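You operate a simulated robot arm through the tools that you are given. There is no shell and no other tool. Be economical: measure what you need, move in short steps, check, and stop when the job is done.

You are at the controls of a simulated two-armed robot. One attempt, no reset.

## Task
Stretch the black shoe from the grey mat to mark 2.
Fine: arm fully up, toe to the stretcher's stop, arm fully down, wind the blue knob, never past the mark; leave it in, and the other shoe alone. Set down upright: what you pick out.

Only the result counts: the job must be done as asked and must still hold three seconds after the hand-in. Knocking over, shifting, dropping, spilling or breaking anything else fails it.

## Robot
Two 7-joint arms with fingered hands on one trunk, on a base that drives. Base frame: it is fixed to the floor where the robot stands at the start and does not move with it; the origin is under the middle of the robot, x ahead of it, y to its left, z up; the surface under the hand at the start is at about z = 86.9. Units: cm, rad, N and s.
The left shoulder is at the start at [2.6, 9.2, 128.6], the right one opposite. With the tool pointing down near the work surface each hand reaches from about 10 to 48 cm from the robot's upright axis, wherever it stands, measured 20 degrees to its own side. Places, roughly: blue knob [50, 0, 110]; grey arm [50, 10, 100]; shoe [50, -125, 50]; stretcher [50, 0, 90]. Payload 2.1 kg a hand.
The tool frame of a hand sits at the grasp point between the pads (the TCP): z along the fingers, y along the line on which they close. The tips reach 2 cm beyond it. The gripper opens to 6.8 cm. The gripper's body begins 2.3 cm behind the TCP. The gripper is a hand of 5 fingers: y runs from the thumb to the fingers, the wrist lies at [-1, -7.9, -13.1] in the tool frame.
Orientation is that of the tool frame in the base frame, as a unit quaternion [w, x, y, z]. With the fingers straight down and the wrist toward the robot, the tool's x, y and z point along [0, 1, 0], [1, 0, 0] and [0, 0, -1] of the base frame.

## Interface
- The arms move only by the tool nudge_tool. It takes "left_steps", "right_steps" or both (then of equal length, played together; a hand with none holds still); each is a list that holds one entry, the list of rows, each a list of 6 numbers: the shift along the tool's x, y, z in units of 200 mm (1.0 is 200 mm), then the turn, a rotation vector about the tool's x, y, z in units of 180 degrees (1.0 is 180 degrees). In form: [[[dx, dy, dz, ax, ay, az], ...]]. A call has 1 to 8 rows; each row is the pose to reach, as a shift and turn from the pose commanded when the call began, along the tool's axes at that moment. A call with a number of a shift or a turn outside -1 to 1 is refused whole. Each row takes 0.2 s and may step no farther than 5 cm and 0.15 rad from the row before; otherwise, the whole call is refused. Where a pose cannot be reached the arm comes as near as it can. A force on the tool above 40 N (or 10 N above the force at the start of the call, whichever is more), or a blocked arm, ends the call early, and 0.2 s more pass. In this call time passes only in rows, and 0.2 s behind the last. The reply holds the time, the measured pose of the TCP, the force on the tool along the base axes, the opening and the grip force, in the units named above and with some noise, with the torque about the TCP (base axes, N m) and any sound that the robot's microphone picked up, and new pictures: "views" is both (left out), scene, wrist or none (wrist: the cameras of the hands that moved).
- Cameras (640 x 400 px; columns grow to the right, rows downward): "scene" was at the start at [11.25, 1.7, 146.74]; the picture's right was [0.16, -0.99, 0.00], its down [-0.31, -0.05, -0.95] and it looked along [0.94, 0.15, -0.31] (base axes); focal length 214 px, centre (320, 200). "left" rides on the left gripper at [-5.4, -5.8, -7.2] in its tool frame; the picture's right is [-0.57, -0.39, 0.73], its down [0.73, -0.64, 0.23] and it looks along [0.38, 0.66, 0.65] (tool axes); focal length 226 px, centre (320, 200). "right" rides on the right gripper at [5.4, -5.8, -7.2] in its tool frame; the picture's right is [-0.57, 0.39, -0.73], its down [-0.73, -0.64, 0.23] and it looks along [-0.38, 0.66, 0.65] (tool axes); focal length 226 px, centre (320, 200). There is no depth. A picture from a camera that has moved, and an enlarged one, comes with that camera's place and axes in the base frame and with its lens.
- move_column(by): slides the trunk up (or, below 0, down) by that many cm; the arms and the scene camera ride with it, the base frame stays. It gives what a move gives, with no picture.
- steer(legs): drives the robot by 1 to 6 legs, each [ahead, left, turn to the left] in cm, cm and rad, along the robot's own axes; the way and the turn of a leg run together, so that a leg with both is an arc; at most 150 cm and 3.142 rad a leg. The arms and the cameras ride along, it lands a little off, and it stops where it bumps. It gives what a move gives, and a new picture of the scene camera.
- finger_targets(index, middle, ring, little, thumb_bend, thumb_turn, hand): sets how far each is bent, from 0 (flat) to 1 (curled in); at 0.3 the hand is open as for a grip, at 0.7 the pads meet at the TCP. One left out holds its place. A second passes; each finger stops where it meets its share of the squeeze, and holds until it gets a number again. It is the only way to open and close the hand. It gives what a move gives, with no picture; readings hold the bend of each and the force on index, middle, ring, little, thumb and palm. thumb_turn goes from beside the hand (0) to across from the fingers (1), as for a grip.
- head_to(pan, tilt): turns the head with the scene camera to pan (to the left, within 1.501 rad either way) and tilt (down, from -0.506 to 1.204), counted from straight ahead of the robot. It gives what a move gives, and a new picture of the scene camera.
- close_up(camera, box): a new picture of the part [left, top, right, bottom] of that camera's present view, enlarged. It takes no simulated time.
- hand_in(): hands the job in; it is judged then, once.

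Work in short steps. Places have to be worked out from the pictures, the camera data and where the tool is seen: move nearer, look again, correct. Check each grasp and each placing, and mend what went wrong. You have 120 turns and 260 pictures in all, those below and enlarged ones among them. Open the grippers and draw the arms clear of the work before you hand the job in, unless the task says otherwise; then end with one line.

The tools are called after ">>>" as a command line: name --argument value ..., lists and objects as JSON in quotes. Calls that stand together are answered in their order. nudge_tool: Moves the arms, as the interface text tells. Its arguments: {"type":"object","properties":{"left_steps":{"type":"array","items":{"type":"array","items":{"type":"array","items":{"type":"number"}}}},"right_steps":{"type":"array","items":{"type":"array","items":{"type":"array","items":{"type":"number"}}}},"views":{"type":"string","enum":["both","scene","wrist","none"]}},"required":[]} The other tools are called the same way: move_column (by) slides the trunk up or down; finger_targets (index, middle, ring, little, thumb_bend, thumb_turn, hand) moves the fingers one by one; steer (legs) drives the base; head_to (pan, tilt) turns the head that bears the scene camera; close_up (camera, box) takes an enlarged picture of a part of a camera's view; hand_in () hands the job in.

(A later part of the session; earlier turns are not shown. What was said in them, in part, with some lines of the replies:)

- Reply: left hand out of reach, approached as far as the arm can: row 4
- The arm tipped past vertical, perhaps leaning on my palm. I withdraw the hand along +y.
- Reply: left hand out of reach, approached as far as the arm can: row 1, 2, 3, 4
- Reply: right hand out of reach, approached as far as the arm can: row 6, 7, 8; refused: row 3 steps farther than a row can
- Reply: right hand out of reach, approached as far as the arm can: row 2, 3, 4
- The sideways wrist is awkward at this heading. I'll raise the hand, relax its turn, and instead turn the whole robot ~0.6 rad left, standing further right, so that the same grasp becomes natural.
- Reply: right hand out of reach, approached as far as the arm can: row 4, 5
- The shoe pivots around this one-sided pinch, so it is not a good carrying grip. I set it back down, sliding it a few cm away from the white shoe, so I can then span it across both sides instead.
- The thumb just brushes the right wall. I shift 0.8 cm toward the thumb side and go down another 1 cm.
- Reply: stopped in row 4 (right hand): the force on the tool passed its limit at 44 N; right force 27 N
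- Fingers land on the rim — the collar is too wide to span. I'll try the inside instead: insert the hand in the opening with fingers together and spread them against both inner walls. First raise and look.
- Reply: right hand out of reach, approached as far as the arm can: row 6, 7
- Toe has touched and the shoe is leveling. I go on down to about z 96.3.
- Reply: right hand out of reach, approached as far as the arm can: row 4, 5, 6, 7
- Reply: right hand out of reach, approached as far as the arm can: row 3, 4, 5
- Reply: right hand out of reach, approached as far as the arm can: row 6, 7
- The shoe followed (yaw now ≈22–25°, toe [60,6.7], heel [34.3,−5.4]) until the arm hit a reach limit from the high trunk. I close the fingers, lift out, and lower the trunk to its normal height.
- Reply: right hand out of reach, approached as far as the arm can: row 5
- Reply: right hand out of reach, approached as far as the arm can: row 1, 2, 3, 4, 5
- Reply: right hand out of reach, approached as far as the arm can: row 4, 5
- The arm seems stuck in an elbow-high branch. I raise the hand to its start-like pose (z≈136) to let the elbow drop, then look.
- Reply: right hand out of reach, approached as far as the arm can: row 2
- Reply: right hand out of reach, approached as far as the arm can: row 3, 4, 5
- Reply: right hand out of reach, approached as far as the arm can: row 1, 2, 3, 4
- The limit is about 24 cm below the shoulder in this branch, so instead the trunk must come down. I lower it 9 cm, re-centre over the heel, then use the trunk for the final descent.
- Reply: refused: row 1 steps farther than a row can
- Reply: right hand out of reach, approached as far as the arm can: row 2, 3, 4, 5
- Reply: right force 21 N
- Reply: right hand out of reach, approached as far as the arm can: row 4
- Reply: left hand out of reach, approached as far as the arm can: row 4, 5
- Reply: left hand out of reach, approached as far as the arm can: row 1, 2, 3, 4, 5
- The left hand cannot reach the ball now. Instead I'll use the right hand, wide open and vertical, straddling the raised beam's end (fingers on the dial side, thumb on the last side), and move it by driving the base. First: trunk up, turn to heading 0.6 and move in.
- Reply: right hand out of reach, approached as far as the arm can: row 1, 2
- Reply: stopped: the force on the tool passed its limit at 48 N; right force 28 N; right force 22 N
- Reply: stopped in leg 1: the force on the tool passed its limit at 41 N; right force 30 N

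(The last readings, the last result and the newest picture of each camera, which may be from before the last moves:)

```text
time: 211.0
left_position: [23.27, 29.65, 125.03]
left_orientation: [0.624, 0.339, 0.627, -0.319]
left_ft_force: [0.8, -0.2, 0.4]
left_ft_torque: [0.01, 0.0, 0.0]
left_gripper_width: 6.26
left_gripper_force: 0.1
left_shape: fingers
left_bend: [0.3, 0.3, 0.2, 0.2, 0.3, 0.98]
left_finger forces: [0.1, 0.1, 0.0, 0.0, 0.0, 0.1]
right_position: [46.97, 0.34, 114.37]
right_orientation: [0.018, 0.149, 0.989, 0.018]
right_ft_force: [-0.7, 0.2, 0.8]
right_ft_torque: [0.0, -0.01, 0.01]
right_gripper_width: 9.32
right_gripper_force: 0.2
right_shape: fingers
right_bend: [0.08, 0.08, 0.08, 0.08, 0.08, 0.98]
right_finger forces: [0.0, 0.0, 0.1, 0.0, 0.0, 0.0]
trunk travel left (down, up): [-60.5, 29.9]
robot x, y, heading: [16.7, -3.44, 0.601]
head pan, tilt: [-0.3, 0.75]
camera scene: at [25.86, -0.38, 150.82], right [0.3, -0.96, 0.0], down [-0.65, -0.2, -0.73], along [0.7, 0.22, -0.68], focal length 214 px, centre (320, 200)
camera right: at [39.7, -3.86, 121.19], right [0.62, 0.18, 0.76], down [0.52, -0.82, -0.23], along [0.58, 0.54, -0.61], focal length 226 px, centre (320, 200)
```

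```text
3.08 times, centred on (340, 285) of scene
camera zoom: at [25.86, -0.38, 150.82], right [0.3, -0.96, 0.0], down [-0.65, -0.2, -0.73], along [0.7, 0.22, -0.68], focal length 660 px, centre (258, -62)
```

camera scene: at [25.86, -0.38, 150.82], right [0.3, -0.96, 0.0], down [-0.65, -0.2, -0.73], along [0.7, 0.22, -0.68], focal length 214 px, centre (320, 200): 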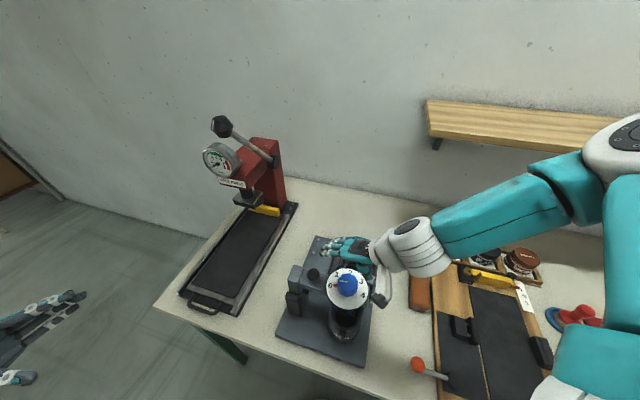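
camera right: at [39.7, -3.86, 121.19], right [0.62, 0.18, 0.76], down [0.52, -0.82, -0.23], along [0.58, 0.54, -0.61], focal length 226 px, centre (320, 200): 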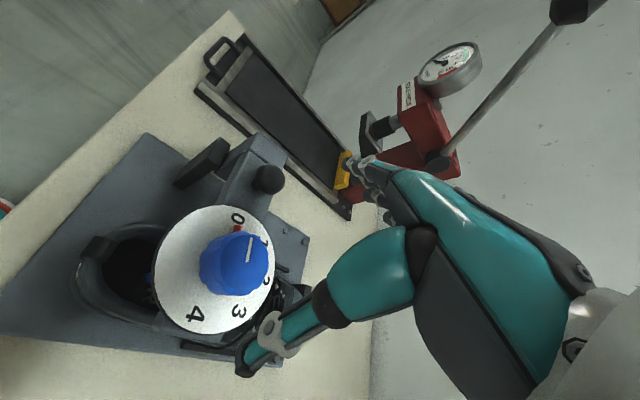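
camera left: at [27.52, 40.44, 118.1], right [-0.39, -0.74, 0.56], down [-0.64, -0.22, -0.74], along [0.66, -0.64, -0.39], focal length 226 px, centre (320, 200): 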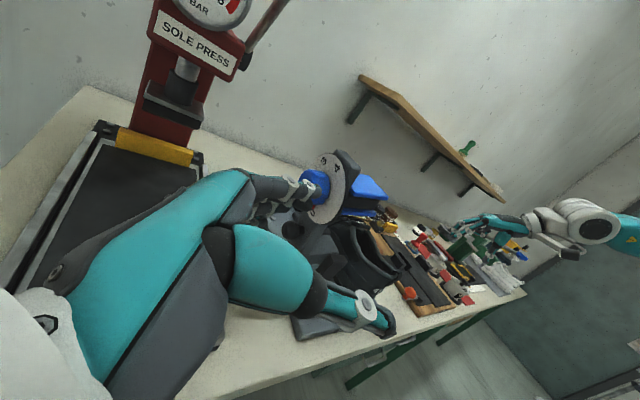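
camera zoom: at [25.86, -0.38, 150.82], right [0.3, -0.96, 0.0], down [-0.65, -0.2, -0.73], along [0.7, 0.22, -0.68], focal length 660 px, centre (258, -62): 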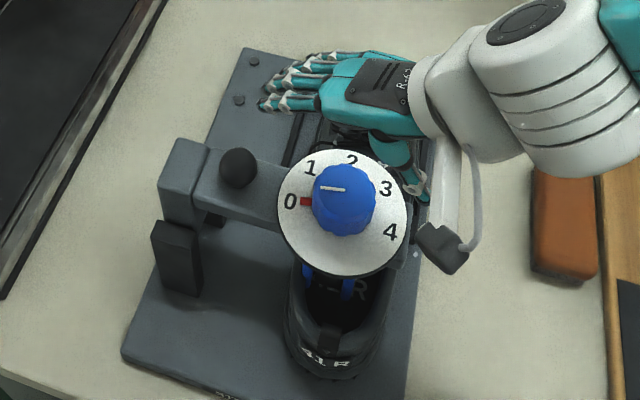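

Arm is horizontal again (ball back at z≈105); white line at 0. The knob is centred within 4 mm of the TCP. I level the hand, set a moderate opening and lower with the trunk to z≈106.5.

>>> nudge_tool --right_steps '[[[-0.012, -0.008, 0, 0.0065, 0.005, 0], [-0.012, -0.008, 0, 0.013, 0.0096, 0]]]' --views "none"

>>> finger_targets --hand "right" --index 0.22 --middle 0.22 --ring 0.22 --little 0.22 --thumb_bend 0.22

>>> move_column --by -7.6

>>> close_up --camera "right" --box '[0, 60, 480, 400]'

```text
time: 211.6
left_position: [23.35, 29.81, 124.98]
left_orientation: [0.624, 0.339, 0.627, -0.32]
left_ft_force: [0.9, 1.2, -0.7]
left_ft_torque: [0.0, 0.0, 0.01]
left_gripper_width: 6.3
left_gripper_force: 0.0
left_shape: fingers
left_bend: [0.3, 0.3, 0.2, 0.2, 0.3, 0.98]
left_finger forces: [0.0, 0.0, 0.2, 0.0, 0.0, 0.0]
right_position: [47.38, 0.06, 114.3]
right_orientation: [0.0, 0.15, 0.989, -0.002]
right_ft_force: [0.2, 0.2, -0.6]
right_ft_torque: [0.04, -0.01, 0.03]
right_gripper_width: 9.31
right_gripper_force: 0.0
right_shape: fingers
right_bend: [0.08, 0.08, 0.08, 0.08, 0.08, 0.98]
right_finger forces: [0.0, 0.0, 0.0, 0.0, 0.0, 0.1]
trunk travel left (down, up): [-60.5, 29.9]
robot x, y, heading: [16.77, -3.59, 0.602]
head pan, tilt: [-0.3, 0.75]
```

```text
time: 212.6
left_position: [23.3, 29.79, 125.0]
left_orientation: [0.624, 0.339, 0.627, -0.32]
left_ft_force: [0.0, 0.3, 0.6]
left_ft_torque: [0.02, -0.01, 0.0]
left_gripper_width: 6.26
left_gripper_force: 0.0
left_shape: fingers
left_bend: [0.3, 0.3, 0.2, 0.2, 0.3, 0.98]
left_finger forces: [0.0, 0.0, 0.0, 0.0, 0.0, 0.0]
right_position: [47.45, 0.11, 114.28]
right_orientation: [-0.001, 0.151, 0.989, -0.001]
right_ft_force: [0.2, -0.1, 0.5]
right_ft_torque: [-0.01, -0.01, 0.06]
right_gripper_width: 7.45
right_gripper_force: 0.1
right_shape: fingers
right_bend: [0.22, 0.22, 0.22, 0.22, 0.22, 0.98]
right_finger forces: [0.1, 0.0, 0.0, 0.0, 0.1, 0.0]
trunk travel left (down, up): [-60.5, 29.9]
robot x, y, heading: [17.05, -3.81, 0.598]
head pan, tilt: [-0.3, 0.75]
```

```text
time: 213.7
left_position: [23.37, 29.61, 117.56]
left_orientation: [0.624, 0.34, 0.627, -0.319]
left_ft_force: [-0.2, -2.0, -0.9]
left_ft_torque: [-0.02, 0.02, -0.02]
left_gripper_width: 6.25
left_gripper_force: 0.0
left_shape: fingers
left_bend: [0.3, 0.3, 0.2, 0.2, 0.3, 0.98]
left_finger forces: [0.1, 0.0, 0.0, 0.1, 0.1, 0.0]
right_position: [47.51, 0.12, 106.81]
right_orientation: [0.002, 0.151, 0.989, 0.0]
right_ft_force: [-0.4, -1.2, -0.1]
right_ft_torque: [-0.01, 0.03, 0.01]
right_gripper_width: 7.49
right_gripper_force: 0.1
right_shape: fingers
right_bend: [0.22, 0.22, 0.22, 0.22, 0.22, 0.98]
right_finger forces: [0.0, 0.0, 0.1, 0.1, 0.0, 0.0]
trunk travel left (down, up): [-52.9, 37.5]
robot x, y, heading: [16.68, -4.0, 0.6]
head pan, tilt: [-0.3, 0.75]
```

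```text
1.18 times, centred on (240, 230) of right
camera zoom: at [40.49, -3.84, 113.98], right [0.65, 0.2, 0.73], down [0.51, -0.83, -0.23], along [0.56, 0.52, -0.65], focal length 266 px, centre (414, 165)
```

zoom: 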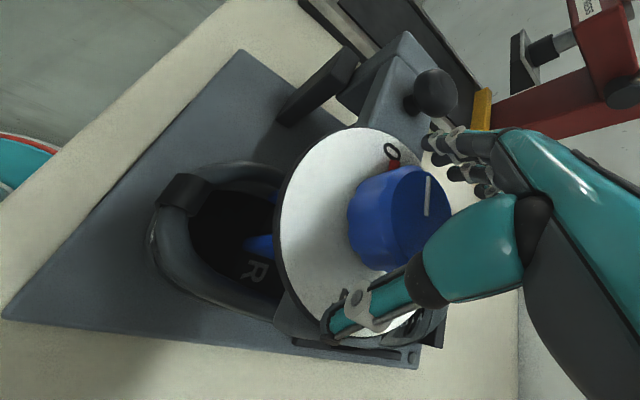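

The knob sits between thumb and fingers. I close on it.

>>> finger_targets --hand "right" --index 0.6 --middle 0.6 --ring 0.5 --little 0.3 --thumb_bend 0.6

>>> nudge_tool --right_steps '[[[0, 0, 0, 0, 0, 0.03], [0, 0, 0, 0, 0, 0.06], [0, 0, 0, 0, 0, 0.09]]]'

>>> close_up --camera "scene" --box '[280, 240, 400, 330]'

>>> close_up --camera "right" --box '[160, 120, 480, 340]'

```text
time: 214.7
left_position: [23.18, 29.69, 117.4]
left_orientation: [0.625, 0.34, 0.626, -0.32]
left_ft_force: [-0.1, 0.0, 0.2]
left_ft_torque: [-0.02, -0.01, 0.02]
left_gripper_width: 6.28
left_gripper_force: 0.0
left_shape: fingers
left_bend: [0.3, 0.3, 0.2, 0.2, 0.3, 0.98]
left_finger forces: [0.0, 0.1, 0.1, 0.1, 0.0, 0.0]
right_position: [47.58, 0.11, 106.81]
right_orientation: [0.001, 0.15, 0.989, -0.001]
right_ft_force: [2.0, 5.4, 2.0]
right_ft_torque: [0.12, -0.08, -0.01]
right_gripper_width: 3.26
right_gripper_force: 7.9
right_shape: fingers
right_bend: [0.47, 0.5, 0.5, 0.3, 0.49, 0.97]
right_finger forces: [6.0, 5.1, 0.0, 0.0, 6.0, 0.0]
trunk travel left (down, up): [-52.9, 37.5]
robot x, y, heading: [16.81, -3.62, 0.6]
head pan, tilt: [-0.3, 0.75]
```

```text
time: 215.5
left_position: [23.25, 29.72, 117.43]
left_orientation: [0.625, 0.34, 0.626, -0.32]
left_ft_force: [-0.1, -0.5, 0.1]
left_ft_torque: [0.0, 0.0, 0.02]
left_gripper_width: 6.25
left_gripper_force: 0.0
left_shape: fingers
left_bend: [0.3, 0.3, 0.2, 0.2, 0.3, 0.98]
left_finger forces: [0.0, 0.0, 0.0, 0.0, 0.1, 0.0]
right_position: [47.5, 0.24, 106.85]
right_orientation: [0.001, 0.289, 0.957, 0.0]
right_ft_force: [4.3, 7.4, 4.1]
right_ft_torque: [0.17, -0.1, 0.07]
right_gripper_width: 3.25
right_gripper_force: 8.8
right_shape: fingers
right_bend: [0.47, 0.49, 0.5, 0.3, 0.51, 0.98]
right_finger forces: [7.1, 5.9, 0.1, 0.0, 4.9, 0.1]
trunk travel left (down, up): [-52.9, 37.5]
robot x, y, heading: [16.76, -3.88, 0.598]
head pan, tilt: [-0.3, 0.75]
camera scene: at [26.25, 0.01, 143.2], right [0.3, -0.96, 0.0], down [-0.65, -0.2, -0.73], along [0.7, 0.22, -0.68], focal length 214 px, centre (320, 200)
camera right: at [39.68, -1.6, 113.95], right [0.69, 0.01, 0.73], down [0.26, -0.94, -0.23], along [0.68, 0.34, -0.65], focal length 226 px, centre (320, 200)
```

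scene: 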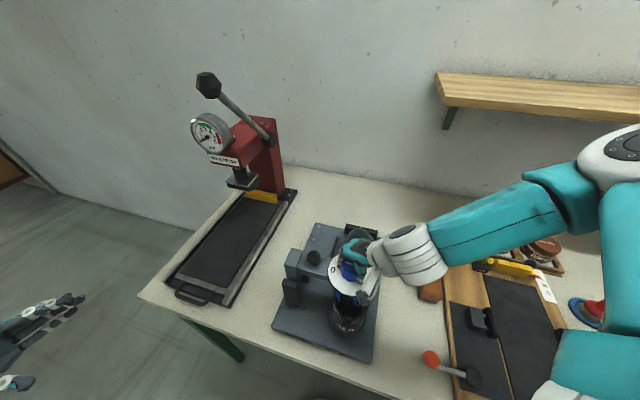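
right: 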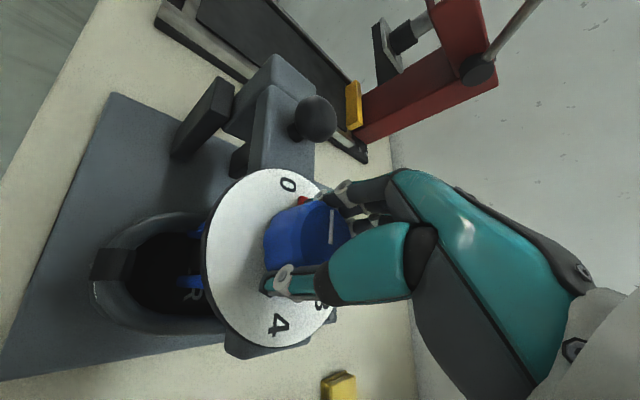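

```text
4.44 times, centred on (340, 285) of scene
camera zoom: at [26.25, 0.01, 143.2], right [0.3, -0.96, 0.0], down [-0.65, -0.2, -0.73], along [0.7, 0.22, -0.68], focal length 953 px, centre (231, -178)
```

zoom: 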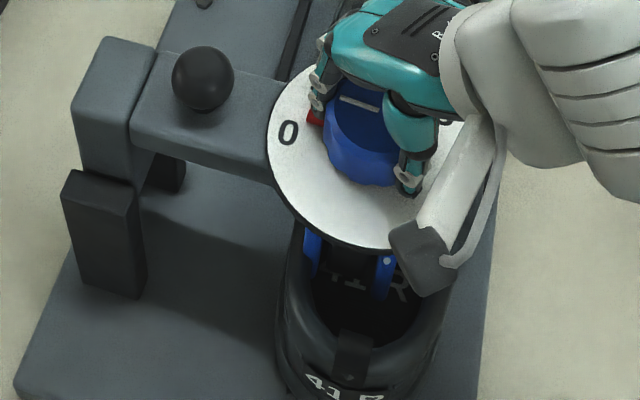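

```text
1.82 times, centred on (320, 230) of right
camera zoom: at [39.68, -1.6, 113.95], right [0.69, 0.01, 0.73], down [0.26, -0.94, -0.23], along [0.68, 0.34, -0.65], focal length 411 px, centre (320, 146)
```

zoom: 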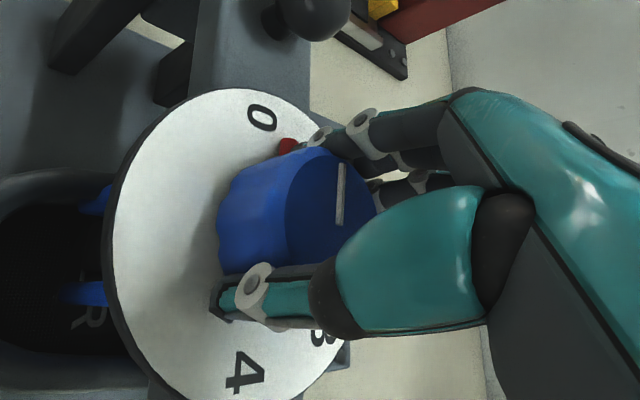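

The knob turns with the hand (line rotated ≈16° CW, red pointer moving with it). I continue another ≈28°.

>>> nudge_tool --right_steps '[[[0, 0, 0, 0, 0, 0.03], [0, 0, 0, 0, 0, 0.06], [0, 0, 0, 0, 0, 0.09], [0, 0, 0, 0, 0, 0.12], [0, 0, 0, 0, 0, 0.155]]]' --views "wrist"

>>> close_up --camera "scene" --box '[280, 240, 400, 330]'

```text
time: 216.7
left_position: [23.38, 29.73, 117.31]
left_orientation: [0.624, 0.339, 0.627, -0.321]
left_ft_force: [0.5, 0.1, 0.1]
left_ft_torque: [-0.02, 0.01, -0.02]
left_gripper_width: 6.28
left_gripper_force: 0.1
left_shape: fingers
left_bend: [0.3, 0.3, 0.2, 0.2, 0.3, 0.98]
left_finger forces: [0.1, 0.0, 0.0, 0.1, 0.1, 0.0]
right_position: [47.61, 0.25, 106.81]
right_orientation: [0.0, 0.511, 0.86, -0.001]
right_ft_force: [6.8, 9.5, 1.5]
right_ft_torque: [0.08, -0.15, 0.06]
right_gripper_width: 3.27
right_gripper_force: 9.8
right_shape: fingers
right_bend: [0.45, 0.49, 0.49, 0.3, 0.49, 0.96]
right_finger forces: [9.0, 6.0, 0.0, 0.1, 4.4, 0.0]
trunk travel left (down, up): [-52.9, 37.5]
robot x, y, heading: [16.86, -3.81, 0.599]
head pan, tilt: [-0.3, 0.75]
camera right: at [39.8, 2.26, 113.97], right [0.61, -0.31, 0.73], down [-0.21, -0.95, -0.23], along [0.76, -0.02, -0.65], focal length 226 px, centre (320, 200)
```

right: 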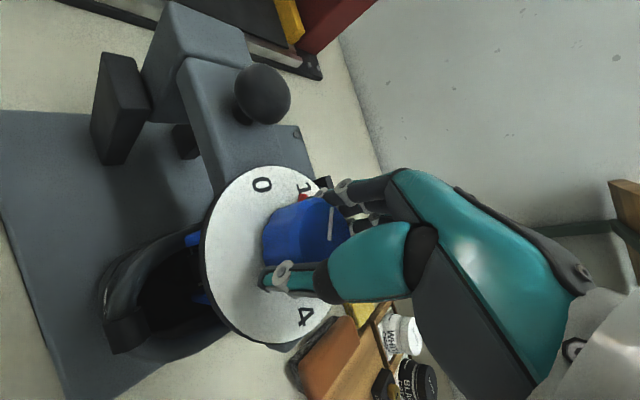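

```text
4.44 times, centred on (340, 285) of scene
camera zoom: at [26.32, 0.05, 143.19], right [0.3, -0.96, 0.0], down [-0.65, -0.2, -0.73], along [0.7, 0.22, -0.68], focal length 953 px, centre (231, -178)
```

zoom: 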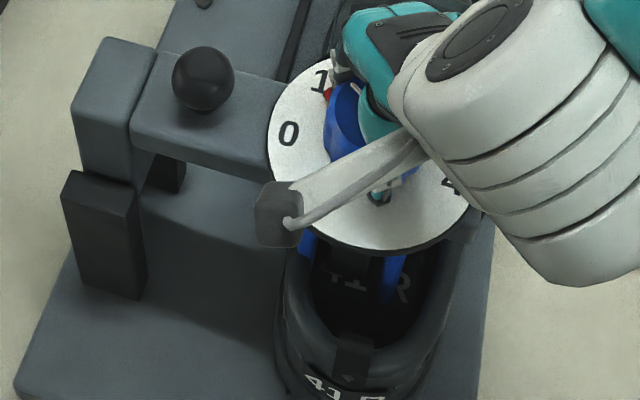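

Red pointer is now at about 1 after 44°. Reach is still fine, so I continue 25° more.

>>> nudge_tool --right_steps '[[[0, 0, 0, 0, 0, 0.03], [0, 0, 0, 0, 0, 0.06], [0, 0, 0, 0, 0, 0.09], [0, 0, 0, 0, 0, 0.12], [0, 0, 0, 0, 0, 0.14]]]' --views "wrist"

>>> close_up --camera "right" --box '[160, 120, 400, 340]'

>>> close_up --camera "scene" --box '[280, 240, 400, 330]'

```text
time: 217.9
left_position: [23.44, 29.77, 117.33]
left_orientation: [0.624, 0.338, 0.627, -0.321]
left_ft_force: [0.4, 0.1, -1.2]
left_ft_torque: [-0.03, -0.01, -0.04]
left_gripper_width: 6.26
left_gripper_force: 0.0
left_shape: fingers
left_bend: [0.3, 0.3, 0.2, 0.2, 0.3, 0.98]
left_finger forces: [0.0, 0.0, 0.0, 0.0, 0.1, 0.0]
right_position: [47.77, 0.07, 106.92]
right_orientation: [0.0, 0.687, 0.727, -0.001]
right_ft_force: [7.2, 9.8, -5.3]
right_ft_torque: [0.05, -0.06, 0.05]
right_gripper_width: 3.26
right_gripper_force: 8.9
right_shape: fingers
right_bend: [0.44, 0.49, 0.5, 0.3, 0.5, 0.94]
right_finger forces: [7.8, 4.4, 0.0, 0.0, 5.7, 0.0]
trunk travel left (down, up): [-52.9, 37.5]
robot x, y, heading: [16.54, -3.7, 0.6]
head pan, tilt: [-0.3, 0.75]
camera right: at [41.54, 5.25, 114.06], right [0.42, -0.54, 0.73], down [-0.6, -0.77, -0.23], along [0.68, -0.34, -0.65], focal length 226 px, centre (320, 200)
```

right: 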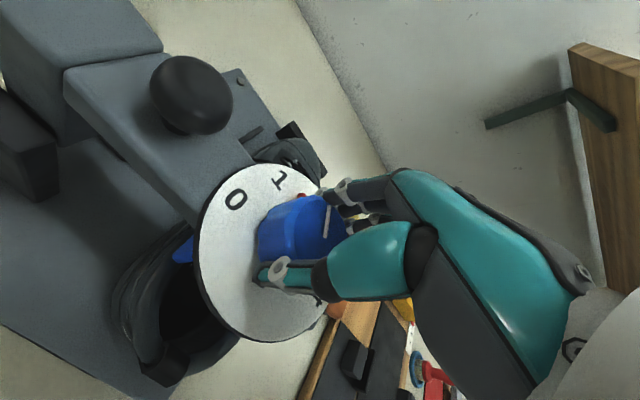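

```text
1.82 times, centred on (280, 230) of right
camera zoom: at [41.54, 5.25, 114.06], right [0.42, -0.54, 0.73], down [-0.6, -0.77, -0.23], along [0.68, -0.34, -0.65], focal length 411 px, centre (393, 146)
```

zoom: 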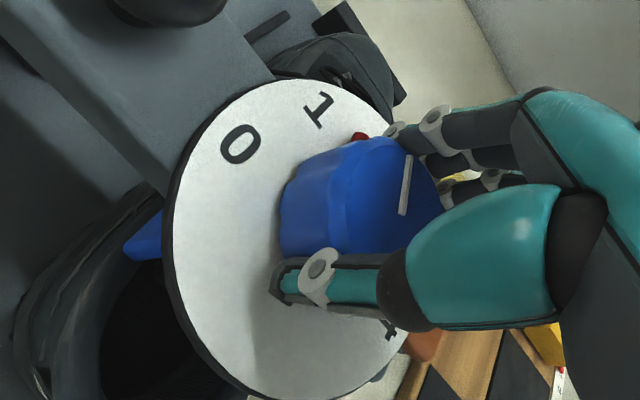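

```text
4.44 times, centred on (340, 285) of scene
camera zoom: at [26.35, 0.06, 143.17], right [0.3, -0.96, 0.0], down [-0.65, -0.2, -0.73], along [0.7, 0.22, -0.68], focal length 953 px, centre (231, -178)
```

zoom: 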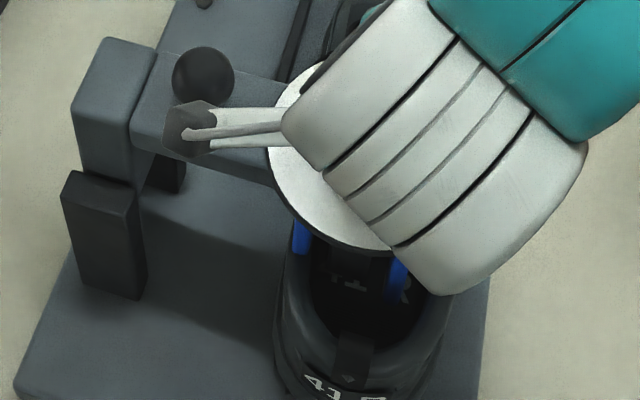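

Turned 69° so far (≈1.55). Marks are 45° apart, so 2 is at +x (90°). I add 18° and then release to read the dial.

>>> nudge_tool --right_steps '[[[0, 0, 0, 0, 0, 0.03], [0, 0, 0, 0, 0, 0.06], [0, 0, 0, 0, 0, 0.085], [0, 0, 0, 0, 0, 0.1]]]' --views "none"

>>> finger_targets --hand "right" --index 0.2 --middle 0.2 --ring 0.2 --little 0.2 --thumb_bend 0.2

>>> move_column --by 9

>>> close_up --camera "right" --box '[120, 120, 440, 340]'

```text
time: 218.9
left_position: [23.34, 29.76, 117.41]
left_orientation: [0.625, 0.339, 0.627, -0.32]
left_ft_force: [-0.8, 0.6, 0.3]
left_ft_torque: [0.03, 0.0, 0.03]
left_gripper_width: 6.26
left_gripper_force: 0.0
left_shape: fingers
left_bend: [0.3, 0.3, 0.2, 0.2, 0.3, 0.98]
left_finger forces: [0.0, 0.0, 0.0, 0.1, 0.0, 0.0]
right_position: [48.13, -1.1, 107.99]
right_orientation: [0.001, 0.791, 0.611, 0.0]
right_ft_force: [-4.5, 2.2, -4.0]
right_ft_torque: [0.01, -0.06, 0.03]
right_gripper_width: 3.29
right_gripper_force: 4.8
right_shape: fingers
right_bend: [0.53, 0.6, 0.5, 0.3, 0.42, 0.96]
right_finger forces: [1.9, 0.2, 0.0, 0.0, 7.4, 0.0]
right hand out of reach, approached as far as the arm can: row 1, 2, 3, 4
trunk travel left (down, up): [-52.9, 37.5]
robot x, y, heading: [16.42, -3.86, 0.599]
head pan, tilt: [-0.3, 0.75]
```

```text
time: 219.9
left_position: [23.25, 29.73, 117.42]
left_orientation: [0.624, 0.339, 0.627, -0.319]
left_ft_force: [-0.9, 0.2, -0.3]
left_ft_torque: [0.02, -0.03, -0.01]
left_gripper_width: 6.24
left_gripper_force: 0.0
left_shape: fingers
left_bend: [0.3, 0.3, 0.2, 0.2, 0.3, 0.98]
left_finger forces: [0.0, 0.1, 0.0, 0.0, 0.1, 0.0]
right_position: [48.08, -1.03, 107.92]
right_orientation: [0.001, 0.792, 0.611, 0.0]
right_ft_force: [-0.2, 0.8, 0.0]
right_ft_torque: [0.03, 0.02, 0.03]
right_gripper_width: 7.7
right_gripper_force: 0.1
right_shape: fingers
right_bend: [0.2, 0.2, 0.2, 0.2, 0.2, 0.98]
right_finger forces: [0.1, 0.0, 0.0, 0.1, 0.0, 0.0]
trunk travel left (down, up): [-52.9, 37.5]
robot x, y, heading: [16.27, -4.05, 0.599]
head pan, tilt: [-0.3, 0.75]
```

```text
time: 221.1
left_position: [23.29, 29.66, 126.51]
left_orientation: [0.624, 0.339, 0.627, -0.32]
left_ft_force: [1.4, -0.4, 0.7]
left_ft_torque: [0.02, -0.05, 0.02]
left_gripper_width: 6.28
left_gripper_force: 0.0
left_shape: fingers
left_bend: [0.3, 0.3, 0.2, 0.2, 0.3, 0.98]
left_finger forces: [0.0, 0.0, 0.0, 0.0, 0.1, 0.1]
right_position: [48.29, -1.11, 117.08]
right_orientation: [-0.001, 0.792, 0.611, -0.001]
right_ft_force: [-0.1, -0.2, -0.1]
right_ft_torque: [-0.02, 0.02, -0.01]
right_gripper_width: 7.7
right_gripper_force: 0.0
right_shape: fingers
right_bend: [0.2, 0.2, 0.2, 0.2, 0.2, 0.98]
right_finger forces: [0.0, 0.1, 0.0, 0.1, 0.1, 0.0]
trunk travel left (down, up): [-61.9, 28.5]
robot x, y, heading: [16.59, -3.64, 0.599]
head pan, tilt: [-0.3, 0.75]
```

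```text
1.82 times, centred on (280, 230) of right
camera zoom: at [43.96, 5.58, 124.26], right [0.23, -0.65, 0.73], down [-0.8, -0.55, -0.23], along [0.55, -0.53, -0.65], focal length 411 px, centre (393, 146)
```

zoom: 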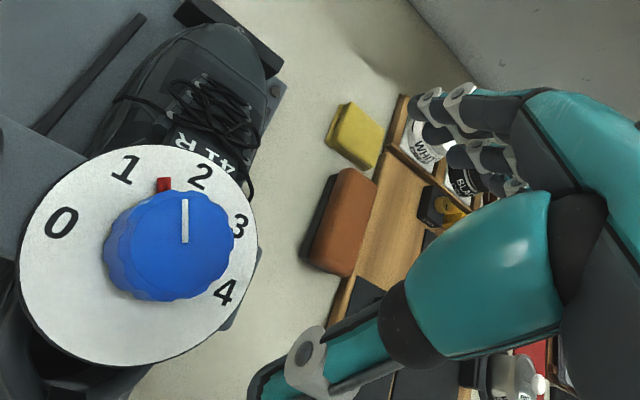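

Reading: red pointer at ≈1.6. I rotate the hand back CCW ≈40°, re-centre over the knob, and lower to regrip.

>>> nudge_tool --right_steps '[[[0.008, -0.01, 0, 0, 0, -0.037], [0.016, -0.02, 0, 0, 0, -0.074], [0.025, -0.03, 0, 0, 0, -0.11], [0.033, -0.04, 0, 0, 0, -0.147], [0.041, -0.05, 0, 0, 0, -0.184], [0.049, -0.06, 0, 0, 0, -0.22]]]' --views "none"

>>> close_up --camera "right" --box '[120, 120, 440, 340]'

```text
time: 222.5
left_position: [23.25, 29.67, 126.42]
left_orientation: [0.624, 0.339, 0.628, -0.319]
left_ft_force: [-0.1, 0.1, 0.3]
left_ft_torque: [0.0, 0.01, 0.02]
left_gripper_width: 6.28
left_gripper_force: 0.0
left_shape: fingers
left_bend: [0.3, 0.3, 0.2, 0.2, 0.3, 0.98]
left_finger forces: [0.1, 0.0, 0.0, 0.1, 0.0, 0.0]
right_position: [47.37, -0.01, 117.03]
right_orientation: [0.0, 0.536, 0.844, 0.001]
right_ft_force: [-0.6, 0.0, -0.1]
right_ft_torque: [0.02, 0.07, 0.01]
right_gripper_width: 7.71
right_gripper_force: 0.1
right_shape: fingers
right_bend: [0.2, 0.2, 0.2, 0.2, 0.2, 0.98]
right_finger forces: [0.0, 0.0, 0.0, 0.0, 0.1, 0.0]
trunk travel left (down, up): [-61.9, 28.5]
robot x, y, heading: [16.73, -3.77, 0.604]
head pan, tilt: [-0.3, 0.75]
```

```text
1.82 times, centred on (280, 230) of right
camera zoom: at [39.72, 2.53, 124.17], right [0.59, -0.35, 0.73], down [-0.27, -0.94, -0.23], along [0.76, -0.06, -0.65], focal length 411 px, centre (393, 146)
```

zoom: 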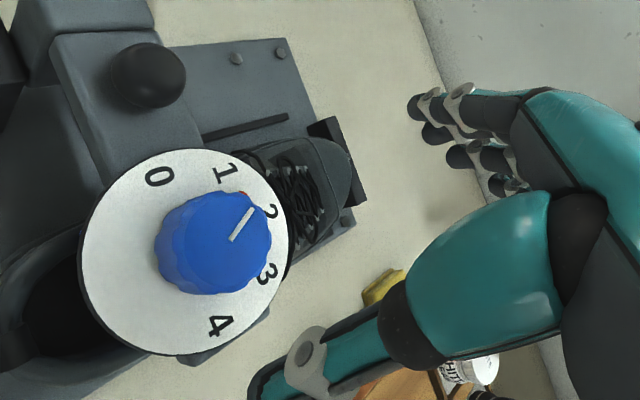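

Centred. I lower 10.2 cm, grip, turn 15.5° CW (aim ≈1.95), release, raise and read.

>>> move_column --by -10.2

>>> finger_targets --hand "right" --index 0.6 --middle 0.6 --ring 0.5 --little 0.3 --thumb_bend 0.6

>>> nudge_tool --right_steps '[[[0, 0, 0, 0, 0, 0.03], [0, 0, 0, 0, 0, 0.06], [0, 0, 0, 0, 0, 0.086]]]' --views "none"

>>> finger_targets --hand "right" --index 0.2 --middle 0.2 --ring 0.2 --little 0.2 --thumb_bend 0.2

>>> move_column --by 12

>>> close_up --camera "right" --box '[120, 120, 440, 340]'

>>> close_up --camera "scene" --box '[280, 240, 400, 330]'

```text
time: 223.9
left_position: [23.14, 29.64, 116.31]
left_orientation: [0.623, 0.34, 0.627, -0.32]
left_ft_force: [-0.3, -0.3, 0.2]
left_ft_torque: [-0.05, 0.01, -0.04]
left_gripper_width: 6.25
left_gripper_force: 0.1
left_shape: fingers
left_bend: [0.3, 0.3, 0.2, 0.2, 0.3, 0.98]
left_finger forces: [0.0, 0.0, 0.1, 0.0, 0.0, 0.0]
right_position: [47.39, 0.07, 106.96]
right_orientation: [0.0, 0.537, 0.843, 0.0]
right_ft_force: [0.5, 0.3, 0.2]
right_ft_torque: [0.02, -0.02, 0.0]
right_gripper_width: 7.74
right_gripper_force: 0.0
right_shape: fingers
right_bend: [0.2, 0.2, 0.2, 0.2, 0.2, 0.98]
right_finger forces: [0.0, 0.0, 0.0, 0.1, 0.0, 0.0]
trunk travel left (down, up): [-51.7, 38.7]
robot x, y, heading: [16.39, -3.74, 0.599]
head pan, tilt: [-0.3, 0.75]
```

```text
time: 224.9
left_position: [23.44, 29.76, 116.22]
left_orientation: [0.624, 0.339, 0.626, -0.321]
left_ft_force: [0.7, 0.3, 0.4]
left_ft_torque: [-0.01, 0.02, -0.01]
left_gripper_width: 6.27
left_gripper_force: 0.0
left_shape: fingers
left_bend: [0.3, 0.3, 0.2, 0.2, 0.3, 0.98]
left_finger forces: [0.0, 0.0, 0.0, 0.0, 0.1, 0.0]
right_position: [47.54, 0.08, 106.87]
right_orientation: [0.0, 0.537, 0.844, 0.001]
right_ft_force: [11.7, 5.8, 5.3]
right_ft_torque: [0.08, -0.19, 0.04]
right_gripper_width: 3.36
right_gripper_force: 9.8
right_shape: fingers
right_bend: [0.43, 0.48, 0.49, 0.3, 0.5, 0.97]
right_finger forces: [9.1, 6.4, 0.4, 0.0, 3.9, 0.0]
trunk travel left (down, up): [-51.7, 38.7]
robot x, y, heading: [16.36, -3.67, 0.595]
head pan, tilt: [-0.3, 0.75]
```

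```text
time: 225.7
left_position: [23.42, 29.66, 116.08]
left_orientation: [0.624, 0.338, 0.627, -0.321]
left_ft_force: [0.2, 0.9, -0.8]
left_ft_torque: [0.03, -0.01, 0.01]
left_gripper_width: 6.27
left_gripper_force: 0.0
left_shape: fingers
left_bend: [0.3, 0.3, 0.2, 0.2, 0.3, 0.98]
left_finger forces: [0.0, 0.1, 0.0, 0.0, 0.0, 0.1]
right_position: [47.55, 0.03, 106.83]
right_orientation: [0.0, 0.647, 0.763, 0.0]
right_ft_force: [13.8, 4.8, 6.5]
right_ft_torque: [0.03, -0.24, 0.05]
right_gripper_width: 3.33
right_gripper_force: 10.8
right_shape: fingers
right_bend: [0.42, 0.47, 0.49, 0.3, 0.51, 0.97]
right_finger forces: [10.0, 7.0, 0.6, 0.0, 3.4, 0.1]
trunk travel left (down, up): [-51.7, 38.7]
robot x, y, heading: [16.58, -4.02, 0.6]
head pan, tilt: [-0.3, 0.75]
```

```text
time: 226.7
left_position: [23.37, 29.73, 116.25]
left_orientation: [0.623, 0.34, 0.628, -0.32]
left_ft_force: [0.9, -0.1, -0.7]
left_ft_torque: [0.02, -0.03, 0.01]
left_gripper_width: 6.29
left_gripper_force: 0.1
left_shape: fingers
left_bend: [0.3, 0.3, 0.2, 0.2, 0.3, 0.98]
left_finger forces: [0.0, 0.1, 0.0, 0.0, 0.1, 0.0]
right_position: [47.49, 0.15, 106.91]
right_orientation: [-0.001, 0.645, 0.764, 0.0]
right_ft_force: [0.0, -0.5, -0.2]
right_ft_torque: [0.02, 0.0, 0.02]
right_gripper_width: 7.69
right_gripper_force: 0.0
right_shape: fingers
right_bend: [0.2, 0.2, 0.2, 0.2, 0.2, 0.98]
right_finger forces: [0.0, 0.1, 0.0, 0.0, 0.0, 0.0]
trunk travel left (down, up): [-51.7, 38.7]
robot x, y, heading: [16.85, -3.94, 0.603]
head pan, tilt: [-0.3, 0.75]
```

```text
time: 228.2
left_position: [23.19, 29.75, 128.26]
left_orientation: [0.624, 0.34, 0.627, -0.32]
left_ft_force: [0.4, 0.6, 0.0]
left_ft_torque: [0.03, -0.04, -0.02]
left_gripper_width: 6.28
left_gripper_force: 0.0
left_shape: fingers
left_bend: [0.3, 0.3, 0.2, 0.2, 0.3, 0.98]
left_finger forces: [0.0, 0.0, 0.0, 0.1, 0.0, 0.1]
right_position: [47.46, 0.01, 118.83]
right_orientation: [0.0, 0.645, 0.764, -0.001]
right_ft_force: [1.0, -0.1, 0.3]
right_ft_torque: [0.02, 0.01, -0.01]
right_gripper_width: 7.71
right_gripper_force: 0.1
right_shape: fingers
right_bend: [0.2, 0.2, 0.2, 0.2, 0.2, 0.98]
right_finger forces: [0.1, 0.0, 0.0, 0.0, 0.0, 0.0]
trunk travel left (down, up): [-63.7, 26.7]
robot x, y, heading: [16.89, -3.95, 0.604]
head pan, tilt: [-0.3, 0.75]
```

```text
1.82 times, centred on (280, 230) of right
camera zoom: at [40.67, 4.5, 126.06], right [0.48, -0.49, 0.73], down [-0.51, -0.83, -0.23], along [0.72, -0.26, -0.65], focal length 411 px, centre (393, 146)
```

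zoom: 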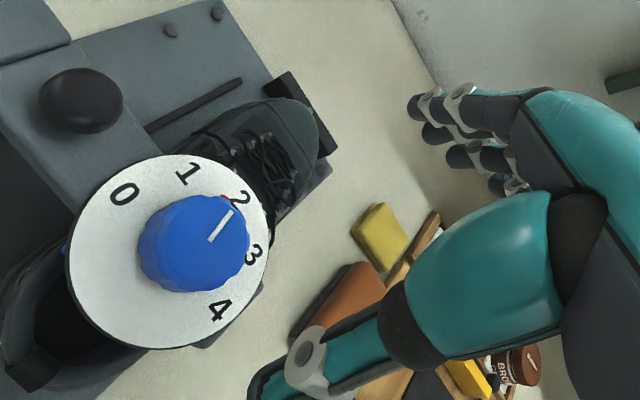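

```text
4.44 times, centred on (340, 285) of scene
camera zoom: at [25.78, -0.4, 154.02], right [0.3, -0.96, 0.0], down [-0.65, -0.2, -0.73], along [0.7, 0.22, -0.68], focal length 953 px, centre (231, -178)
```

zoom: 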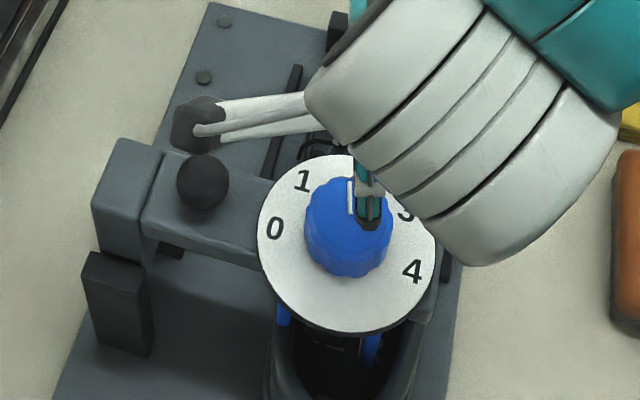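

By ray geometry the pointer is at ≈1.81. I regrip and turn a further 7° (aim ≈1.96), then view it from a better angle.

>>> move_column --by -12

>>> finger_targets --hand "right" --index 0.6 --middle 0.6 --ring 0.5 --little 0.3 --thumb_bend 0.6

>>> nudge_tool --right_steps '[[[0, 0, 0, 0, 0, 0.02], [0, 0, 0, 0, 0, 0.036]]]' --views "none"

>>> finger_targets --hand "right" --index 0.2 --middle 0.2 --ring 0.2 --little 0.2 --thumb_bend 0.2

>>> move_column --by 12

>>> nudge_tool --right_steps '[[[0, -0.02, 0, 0, 0, 0.04], [0, -0.04, 0, 0, 0, 0.08], [0, -0.06, 0, 0, 0, 0.12], [0, -0.06, 0, 0, 0, 0.15]]]' --views "none"

>>> close_up --camera "right" --box '[120, 120, 360, 300]'

```text
time: 229.7
left_position: [23.21, 29.65, 116.28]
left_orientation: [0.624, 0.339, 0.627, -0.32]
left_ft_force: [-0.1, 0.9, 0.5]
left_ft_torque: [-0.01, 0.01, -0.01]
left_gripper_width: 6.26
left_gripper_force: 0.0
left_shape: fingers
left_bend: [0.3, 0.3, 0.2, 0.2, 0.3, 0.98]
left_finger forces: [0.0, 0.0, 0.1, 0.0, 0.0, 0.0]
right_position: [47.47, -0.05, 106.86]
right_orientation: [0.0, 0.646, 0.764, 0.001]
right_ft_force: [0.0, -0.4, -0.9]
right_ft_torque: [0.01, 0.03, 0.02]
right_gripper_width: 7.7
right_gripper_force: 0.1
right_shape: fingers
right_bend: [0.2, 0.2, 0.2, 0.2, 0.2, 0.98]
right_finger forces: [0.1, 0.0, 0.0, 0.0, 0.0, 0.0]
trunk travel left (down, up): [-51.7, 38.7]
robot x, y, heading: [16.79, -4.27, 0.605]
head pan, tilt: [-0.3, 0.75]
```

```text
time: 230.7
left_position: [23.42, 29.76, 116.25]
left_orientation: [0.623, 0.339, 0.628, -0.32]
left_ft_force: [0.2, -0.8, -0.6]
left_ft_torque: [0.01, 0.02, -0.02]
left_gripper_width: 6.29
left_gripper_force: 0.0
left_shape: fingers
left_bend: [0.3, 0.3, 0.2, 0.2, 0.3, 0.98]
left_finger forces: [0.0, 0.1, 0.0, 0.0, 0.0, 0.0]
right_position: [47.55, 0.13, 106.93]
right_orientation: [-0.001, 0.646, 0.763, 0.0]
right_ft_force: [13.7, 1.2, 6.0]
right_ft_torque: [0.01, -0.24, 0.02]
right_gripper_width: 3.4
right_gripper_force: 10.2
right_shape: fingers
right_bend: [0.42, 0.48, 0.5, 0.3, 0.5, 0.97]
right_finger forces: [10.3, 6.4, 0.2, 0.0, 3.8, 0.0]
trunk travel left (down, up): [-51.7, 38.7]
robot x, y, heading: [16.35, -4.04, 0.599]
head pan, tilt: [-0.3, 0.75]
```

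```text
time: 231.3
left_position: [23.56, 29.64, 116.25]
left_orientation: [0.623, 0.339, 0.628, -0.32]
left_ft_force: [0.5, 0.1, -0.1]
left_ft_torque: [0.0, 0.01, 0.01]
left_gripper_width: 6.26
left_gripper_force: 0.3
left_shape: fingers
left_bend: [0.3, 0.3, 0.2, 0.2, 0.3, 0.98]
left_finger forces: [0.0, 0.1, 0.1, 0.0, 0.1, 0.1]
right_position: [47.46, 0.08, 106.85]
right_orientation: [0.0, 0.689, 0.725, -0.001]
right_ft_force: [15.7, 1.2, 6.9]
right_ft_torque: [-0.01, -0.25, 0.07]
right_gripper_width: 3.43
right_gripper_force: 10.5
right_shape: fingers
right_bend: [0.4, 0.47, 0.49, 0.3, 0.53, 0.97]
right_finger forces: [11.6, 6.3, 0.3, 0.1, 3.4, 0.1]
trunk travel left (down, up): [-51.7, 38.7]
robot x, y, heading: [16.5, -4.05, 0.603]
head pan, tilt: [-0.3, 0.75]
```

```text
time: 232.3
left_position: [23.1, 29.69, 116.22]
left_orientation: [0.624, 0.34, 0.627, -0.32]
left_ft_force: [0.1, -1.1, 1.0]
left_ft_torque: [0.0, 0.0, 0.0]
left_gripper_width: 6.28
left_gripper_force: 0.1
left_shape: fingers
left_bend: [0.3, 0.3, 0.2, 0.2, 0.3, 0.98]
left_finger forces: [0.0, 0.1, 0.0, 0.1, 0.0, 0.1]
right_position: [47.44, 0.09, 106.77]
right_orientation: [-0.001, 0.688, 0.726, 0.0]
right_ft_force: [-0.1, -0.2, -0.2]
right_ft_torque: [0.01, 0.01, 0.01]
right_gripper_width: 7.71
right_gripper_force: 0.1
right_shape: fingers
right_bend: [0.2, 0.2, 0.2, 0.2, 0.2, 0.98]
right_finger forces: [0.1, 0.0, 0.0, 0.1, 0.1, 0.0]
trunk travel left (down, up): [-51.7, 38.7]
robot x, y, heading: [16.45, -3.64, 0.597]
head pan, tilt: [-0.3, 0.75]
```

```text
time: 233.8
left_position: [23.26, 29.71, 128.23]
left_orientation: [0.624, 0.339, 0.628, -0.319]
left_ft_force: [-0.7, 0.7, -0.2]
left_ft_torque: [0.01, 0.0, 0.0]
left_gripper_width: 6.27
left_gripper_force: 0.1
left_shape: fingers
left_bend: [0.3, 0.3, 0.2, 0.2, 0.3, 0.98]
left_finger forces: [0.0, 0.1, 0.0, 0.1, 0.1, 0.0]
right_position: [47.43, 0.07, 118.8]
right_orientation: [0.0, 0.688, 0.725, -0.001]
right_ft_force: [-0.1, -0.1, 0.2]
right_ft_torque: [-0.03, -0.01, 0.0]
right_gripper_width: 7.69
right_gripper_force: 0.0
right_shape: fingers
right_bend: [0.2, 0.2, 0.2, 0.2, 0.2, 0.98]
right_finger forces: [0.0, 0.1, 0.0, 0.0, 0.0, 0.0]
trunk travel left (down, up): [-63.7, 26.7]
robot x, y, heading: [16.61, -3.91, 0.598]
head pan, tilt: [-0.3, 0.75]
```

```text
time: 234.8
left_position: [23.16, 29.7, 128.23]
left_orientation: [0.624, 0.34, 0.626, -0.32]
left_ft_force: [-0.3, -0.1, -0.7]
left_ft_torque: [-0.02, 0.01, 0.0]
left_gripper_width: 6.25
left_gripper_force: 0.0
left_shape: fingers
left_bend: [0.3, 0.3, 0.2, 0.2, 0.3, 0.98]
left_finger forces: [0.0, 0.0, 0.1, 0.0, 0.0, 0.1]
right_position: [47.31, -1.63, 120.32]
right_orientation: [-0.001, 0.839, 0.545, 0.0]
right_ft_force: [0.7, -0.1, 0.4]
right_ft_torque: [0.02, 0.0, 0.01]
right_gripper_width: 7.72
right_gripper_force: 0.0
right_shape: fingers
right_bend: [0.2, 0.2, 0.2, 0.2, 0.2, 0.98]
right_finger forces: [0.1, 0.1, 0.0, 0.1, 0.1, 0.0]
right hand out of reach, approached as far as the arm can: row 1, 2, 3, 4
trunk travel left (down, up): [-63.7, 26.7]
robot x, y, heading: [16.62, -3.4, 0.602]
head pan, tilt: [-0.3, 0.75]
```

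```text
2.22 times, centred on (240, 210) of right
camera zoom: at [44.05, 5.72, 127.46], right [0.12, -0.68, 0.73], down [-0.88, -0.41, -0.23], along [0.45, -0.61, -0.65], focal length 502 px, centre (498, 178)
```

zoom: 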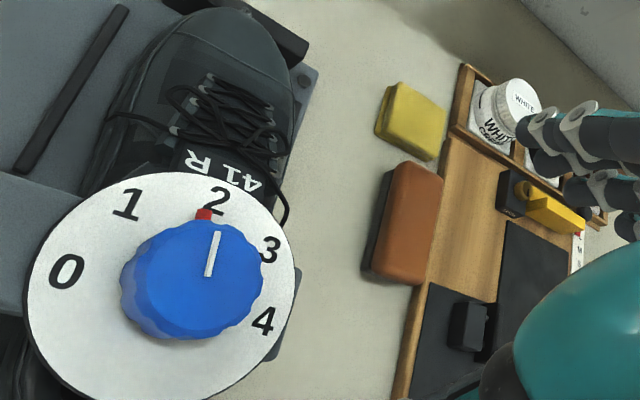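

The pointer stands just short of 2 (line turned ≈89° of 90° from zero, ≈1.96–1.99). I stop winding. I withdraw the right arm upward, back the robot off, and check the scene.

>>> move_column --by 8

>>> steer --legs '[[-25, 14, 0]]'

>>> head_to --pan -0.35 --tilt 0.6

>>> close_up --camera "scene" --box '[240, 160, 400, 280]'

```text
time: 236.0
left_position: [23.14, 29.56, 136.35]
left_orientation: [0.624, 0.338, 0.628, -0.32]
left_ft_force: [-0.6, 0.4, -0.5]
left_ft_torque: [-0.03, 0.01, 0.03]
left_gripper_width: 6.26
left_gripper_force: 0.1
left_shape: fingers
left_bend: [0.3, 0.3, 0.2, 0.2, 0.3, 0.98]
left_finger forces: [0.0, 0.1, 0.0, 0.1, 0.0, 0.0]
right_position: [47.25, -1.6, 128.36]
right_orientation: [-0.001, 0.838, 0.545, 0.001]
right_ft_force: [0.2, 0.1, -0.1]
right_ft_torque: [-0.02, -0.02, -0.01]
right_gripper_width: 7.72
right_gripper_force: 0.0
right_shape: fingers
right_bend: [0.2, 0.2, 0.2, 0.2, 0.2, 0.98]
right_finger forces: [0.0, 0.1, 0.0, 0.1, 0.0, 0.0]
trunk travel left (down, up): [-71.7, 18.7]
robot x, y, heading: [16.57, -3.88, 0.597]
head pan, tilt: [-0.3, 0.75]
```

```text
time: 237.9
left_position: [-5.7, 26.56, 136.33]
left_orientation: [0.625, 0.338, 0.628, -0.317]
left_ft_force: [0.2, 0.3, -1.0]
left_ft_torque: [0.0, 0.03, 0.0]
left_gripper_width: 6.28
left_gripper_force: 0.0
left_shape: fingers
left_bend: [0.3, 0.3, 0.2, 0.2, 0.3, 0.98]
left_finger forces: [0.0, 0.0, 0.1, 0.1, 0.1, 0.0]
right_position: [18.44, -4.67, 128.35]
right_orientation: [-0.001, 0.837, 0.548, 0.001]
right_ft_force: [0.1, -0.6, 0.2]
right_ft_torque: [0.01, -0.01, 0.03]
right_gripper_width: 7.7
right_gripper_force: 0.0
right_shape: fingers
right_bend: [0.2, 0.2, 0.2, 0.2, 0.2, 0.98]
right_finger forces: [0.0, 0.1, 0.0, 0.0, 0.0, 0.1]
trunk travel left (down, up): [-71.7, 18.7]
robot x, y, heading: [-11.85, -7.07, 0.608]
head pan, tilt: [-0.3, 0.75]
camera scene: at [-3.12, -3.66, 162.03], right [0.3, -0.95, 0.0], down [-0.65, -0.21, -0.73], along [0.7, 0.22, -0.68], focal length 214 px, centre (320, 200)
```

scene: 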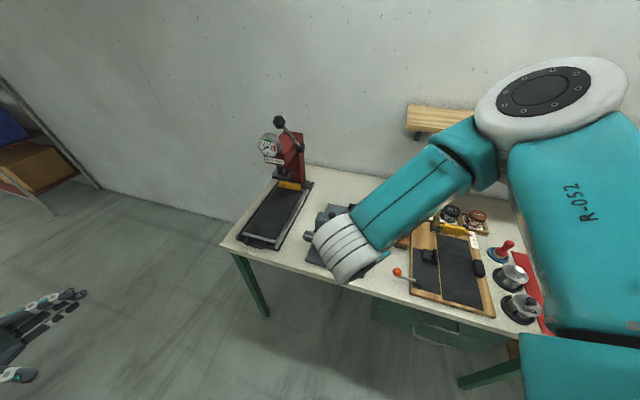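

```text
time: 238.7
left_position: [-5.66, 26.56, 136.17]
left_orientation: [0.624, 0.337, 0.629, -0.317]
left_ft_force: [-1.1, 0.5, -0.3]
left_ft_torque: [-0.02, 0.0, -0.01]
left_gripper_width: 6.27
left_gripper_force: 0.2
left_shape: fingers
left_bend: [0.3, 0.3, 0.2, 0.2, 0.3, 0.98]
left_finger forces: [0.0, 0.1, 0.0, 0.0, 0.1, 0.0]
right_position: [18.48, -4.66, 128.39]
right_orientation: [-0.001, 0.836, 0.548, 0.0]
right_ft_force: [0.6, -0.7, -0.3]
right_ft_torque: [-0.05, 0.0, 0.0]
right_gripper_width: 7.72
right_gripper_force: 0.0
right_shape: fingers
right_bend: [0.2, 0.2, 0.2, 0.2, 0.2, 0.98]
right_finger forces: [0.0, 0.0, 0.0, 0.1, 0.0, 0.0]
trunk travel left (down, up): [-71.7, 18.7]
robot x, y, heading: [-11.87, -6.98, 0.601]
head pan, tilt: [-0.351, 0.6]
camera scene: at [-2.35, -3.91, 163.31], right [0.25, -0.97, 0.0], down [-0.55, -0.14, -0.82], along [0.8, 0.21, -0.57], focal length 214 px, centre (320, 200)
```

scene: 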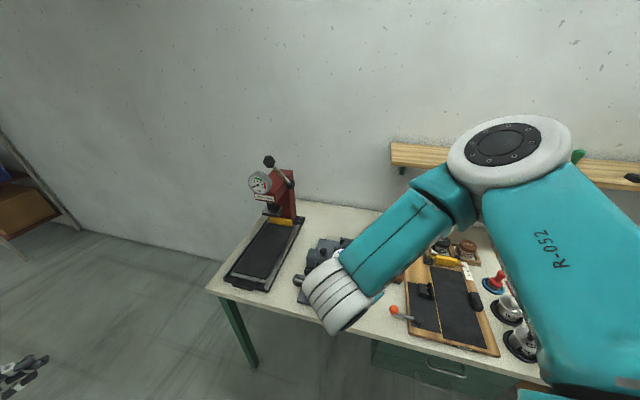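

```text
3.33 times, centred on (320, 220) of scene
camera zoom: at [-2.35, -3.91, 163.31], right [0.25, -0.97, 0.0], down [-0.55, -0.14, -0.82], along [0.8, 0.21, -0.57], focal length 715 px, centre (320, 133)
```

zoom: 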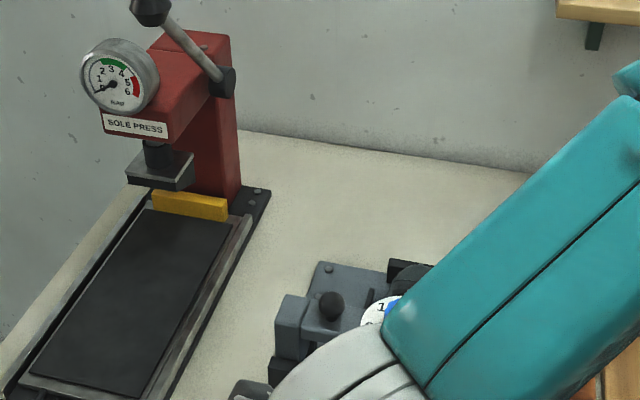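

The arm hides the stretcher; I turn the robot right 0.9 rad on the spot to view it freely.

>>> steer --legs '[[-10, 0, 0], [0, 0, -1.0]]'

>>> head_to --pan 0.7 --tilt 0.55

>>> close_up --camera "scene" --box '[240, 140, 400, 260]'

```text
time: 242.4
left_position: [11.87, -0.52, 136.33]
left_orientation: [0.39, 0.6, 0.385, -0.582]
left_ft_force: [-0.6, 0.2, 0.9]
left_ft_torque: [0.01, -0.02, -0.01]
left_gripper_width: 6.25
left_gripper_force: 0.1
left_shape: fingers
left_bend: [0.3, 0.3, 0.2, 0.2, 0.3, 0.98]
left_finger forces: [0.1, 0.1, 0.0, 0.1, 0.0, 0.0]
right_position: [-1.97, -37.49, 128.37]
right_orientation: [-0.001, 0.997, 0.071, 0.002]
right_ft_force: [-0.5, -0.1, -0.1]
right_ft_torque: [0.01, -0.02, -0.01]
right_gripper_width: 7.72
right_gripper_force: 0.1
right_shape: fingers
right_bend: [0.2, 0.2, 0.2, 0.2, 0.2, 0.98]
right_finger forces: [0.0, 0.1, 0.0, 0.0, 0.0, 0.0]
trunk travel left (down, up): [-71.7, 18.7]
robot x, y, heading: [-20.17, -12.6, -0.413]
head pan, tilt: [-0.351, 0.6]
camera scene: at [-12.44, -18.96, 163.31], right [-0.69, -0.72, 0.0], down [-0.41, 0.39, -0.82], along [0.6, -0.57, -0.57], focal length 214 px, centre (320, 200)
```

scene: 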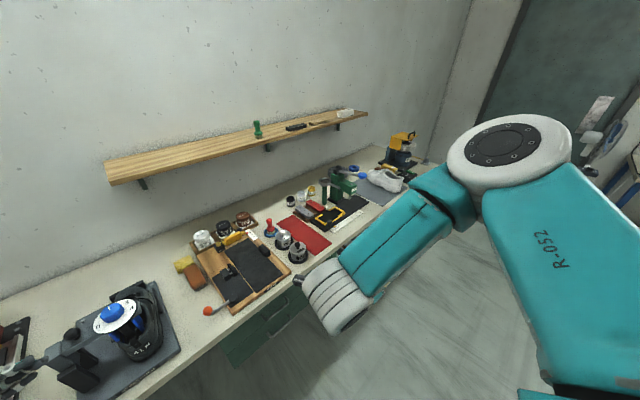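

```text
time: 243.7
left_position: [11.74, -0.48, 136.27]
left_orientation: [0.39, 0.601, 0.385, -0.582]
left_ft_force: [0.3, -0.2, -0.4]
left_ft_torque: [-0.01, -0.03, 0.01]
left_gripper_width: 6.26
left_gripper_force: 0.0
left_shape: fingers
left_bend: [0.3, 0.3, 0.2, 0.2, 0.3, 0.98]
left_finger forces: [0.0, 0.0, 0.0, 0.0, 0.0, 0.0]
right_position: [-2.05, -37.47, 128.38]
right_orientation: [-0.001, 0.998, 0.07, 0.002]
right_ft_force: [-0.5, 0.7, -0.2]
right_ft_torque: [0.0, 0.03, 0.02]
right_gripper_width: 7.7
right_gripper_force: 0.0
right_shape: fingers
right_bend: [0.2, 0.2, 0.2, 0.2, 0.2, 0.98]
right_finger forces: [0.1, 0.1, 0.0, 0.0, 0.0, 0.0]
trunk travel left (down, up): [-71.7, 18.7]
robot x, y, heading: [-20.09, -12.43, -0.411]
head pan, tilt: [0.7, 0.55]
camera scene: at [-10.21, -10.31, 163.76], right [0.28, -0.96, 0.0], down [-0.5, -0.15, -0.85], along [0.82, 0.24, -0.52], focal length 214 px, centre (320, 200)
```

scene: 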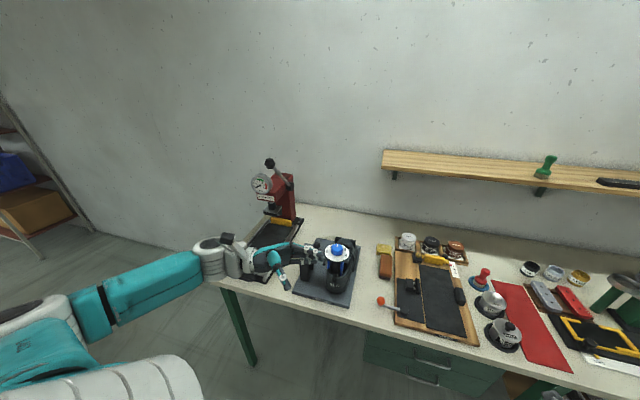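

```text
3.33 times, centred on (320, 200) of scene
camera zoom: at [-10.21, -10.31, 163.76], right [0.28, -0.96, 0.0], down [-0.5, -0.15, -0.85], along [0.82, 0.24, -0.52], focal length 715 px, centre (320, 200)
```

zoom: 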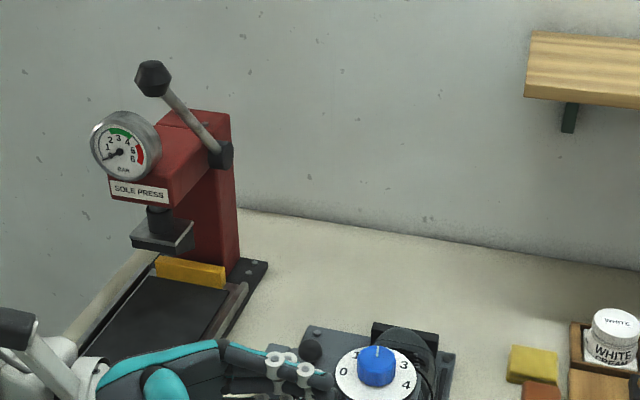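

The shoe stands upright on the stretcher with its toe at the stop. The arm is down, the pointer is at mark 2, the white shoe is still on its mat, and both hands are open and clear. I hand the job in.

>>> hand_in

```text
The job is handed in.
```

I stretched the black 41 R shoe to just short of mark 2 (about 1.96–1.99 by my reading, never past it) and handed it in. It stands upright in the stretcher with its toe at the stop and the arm down; the arm fell the last part of the way rather than being lowered by hand.
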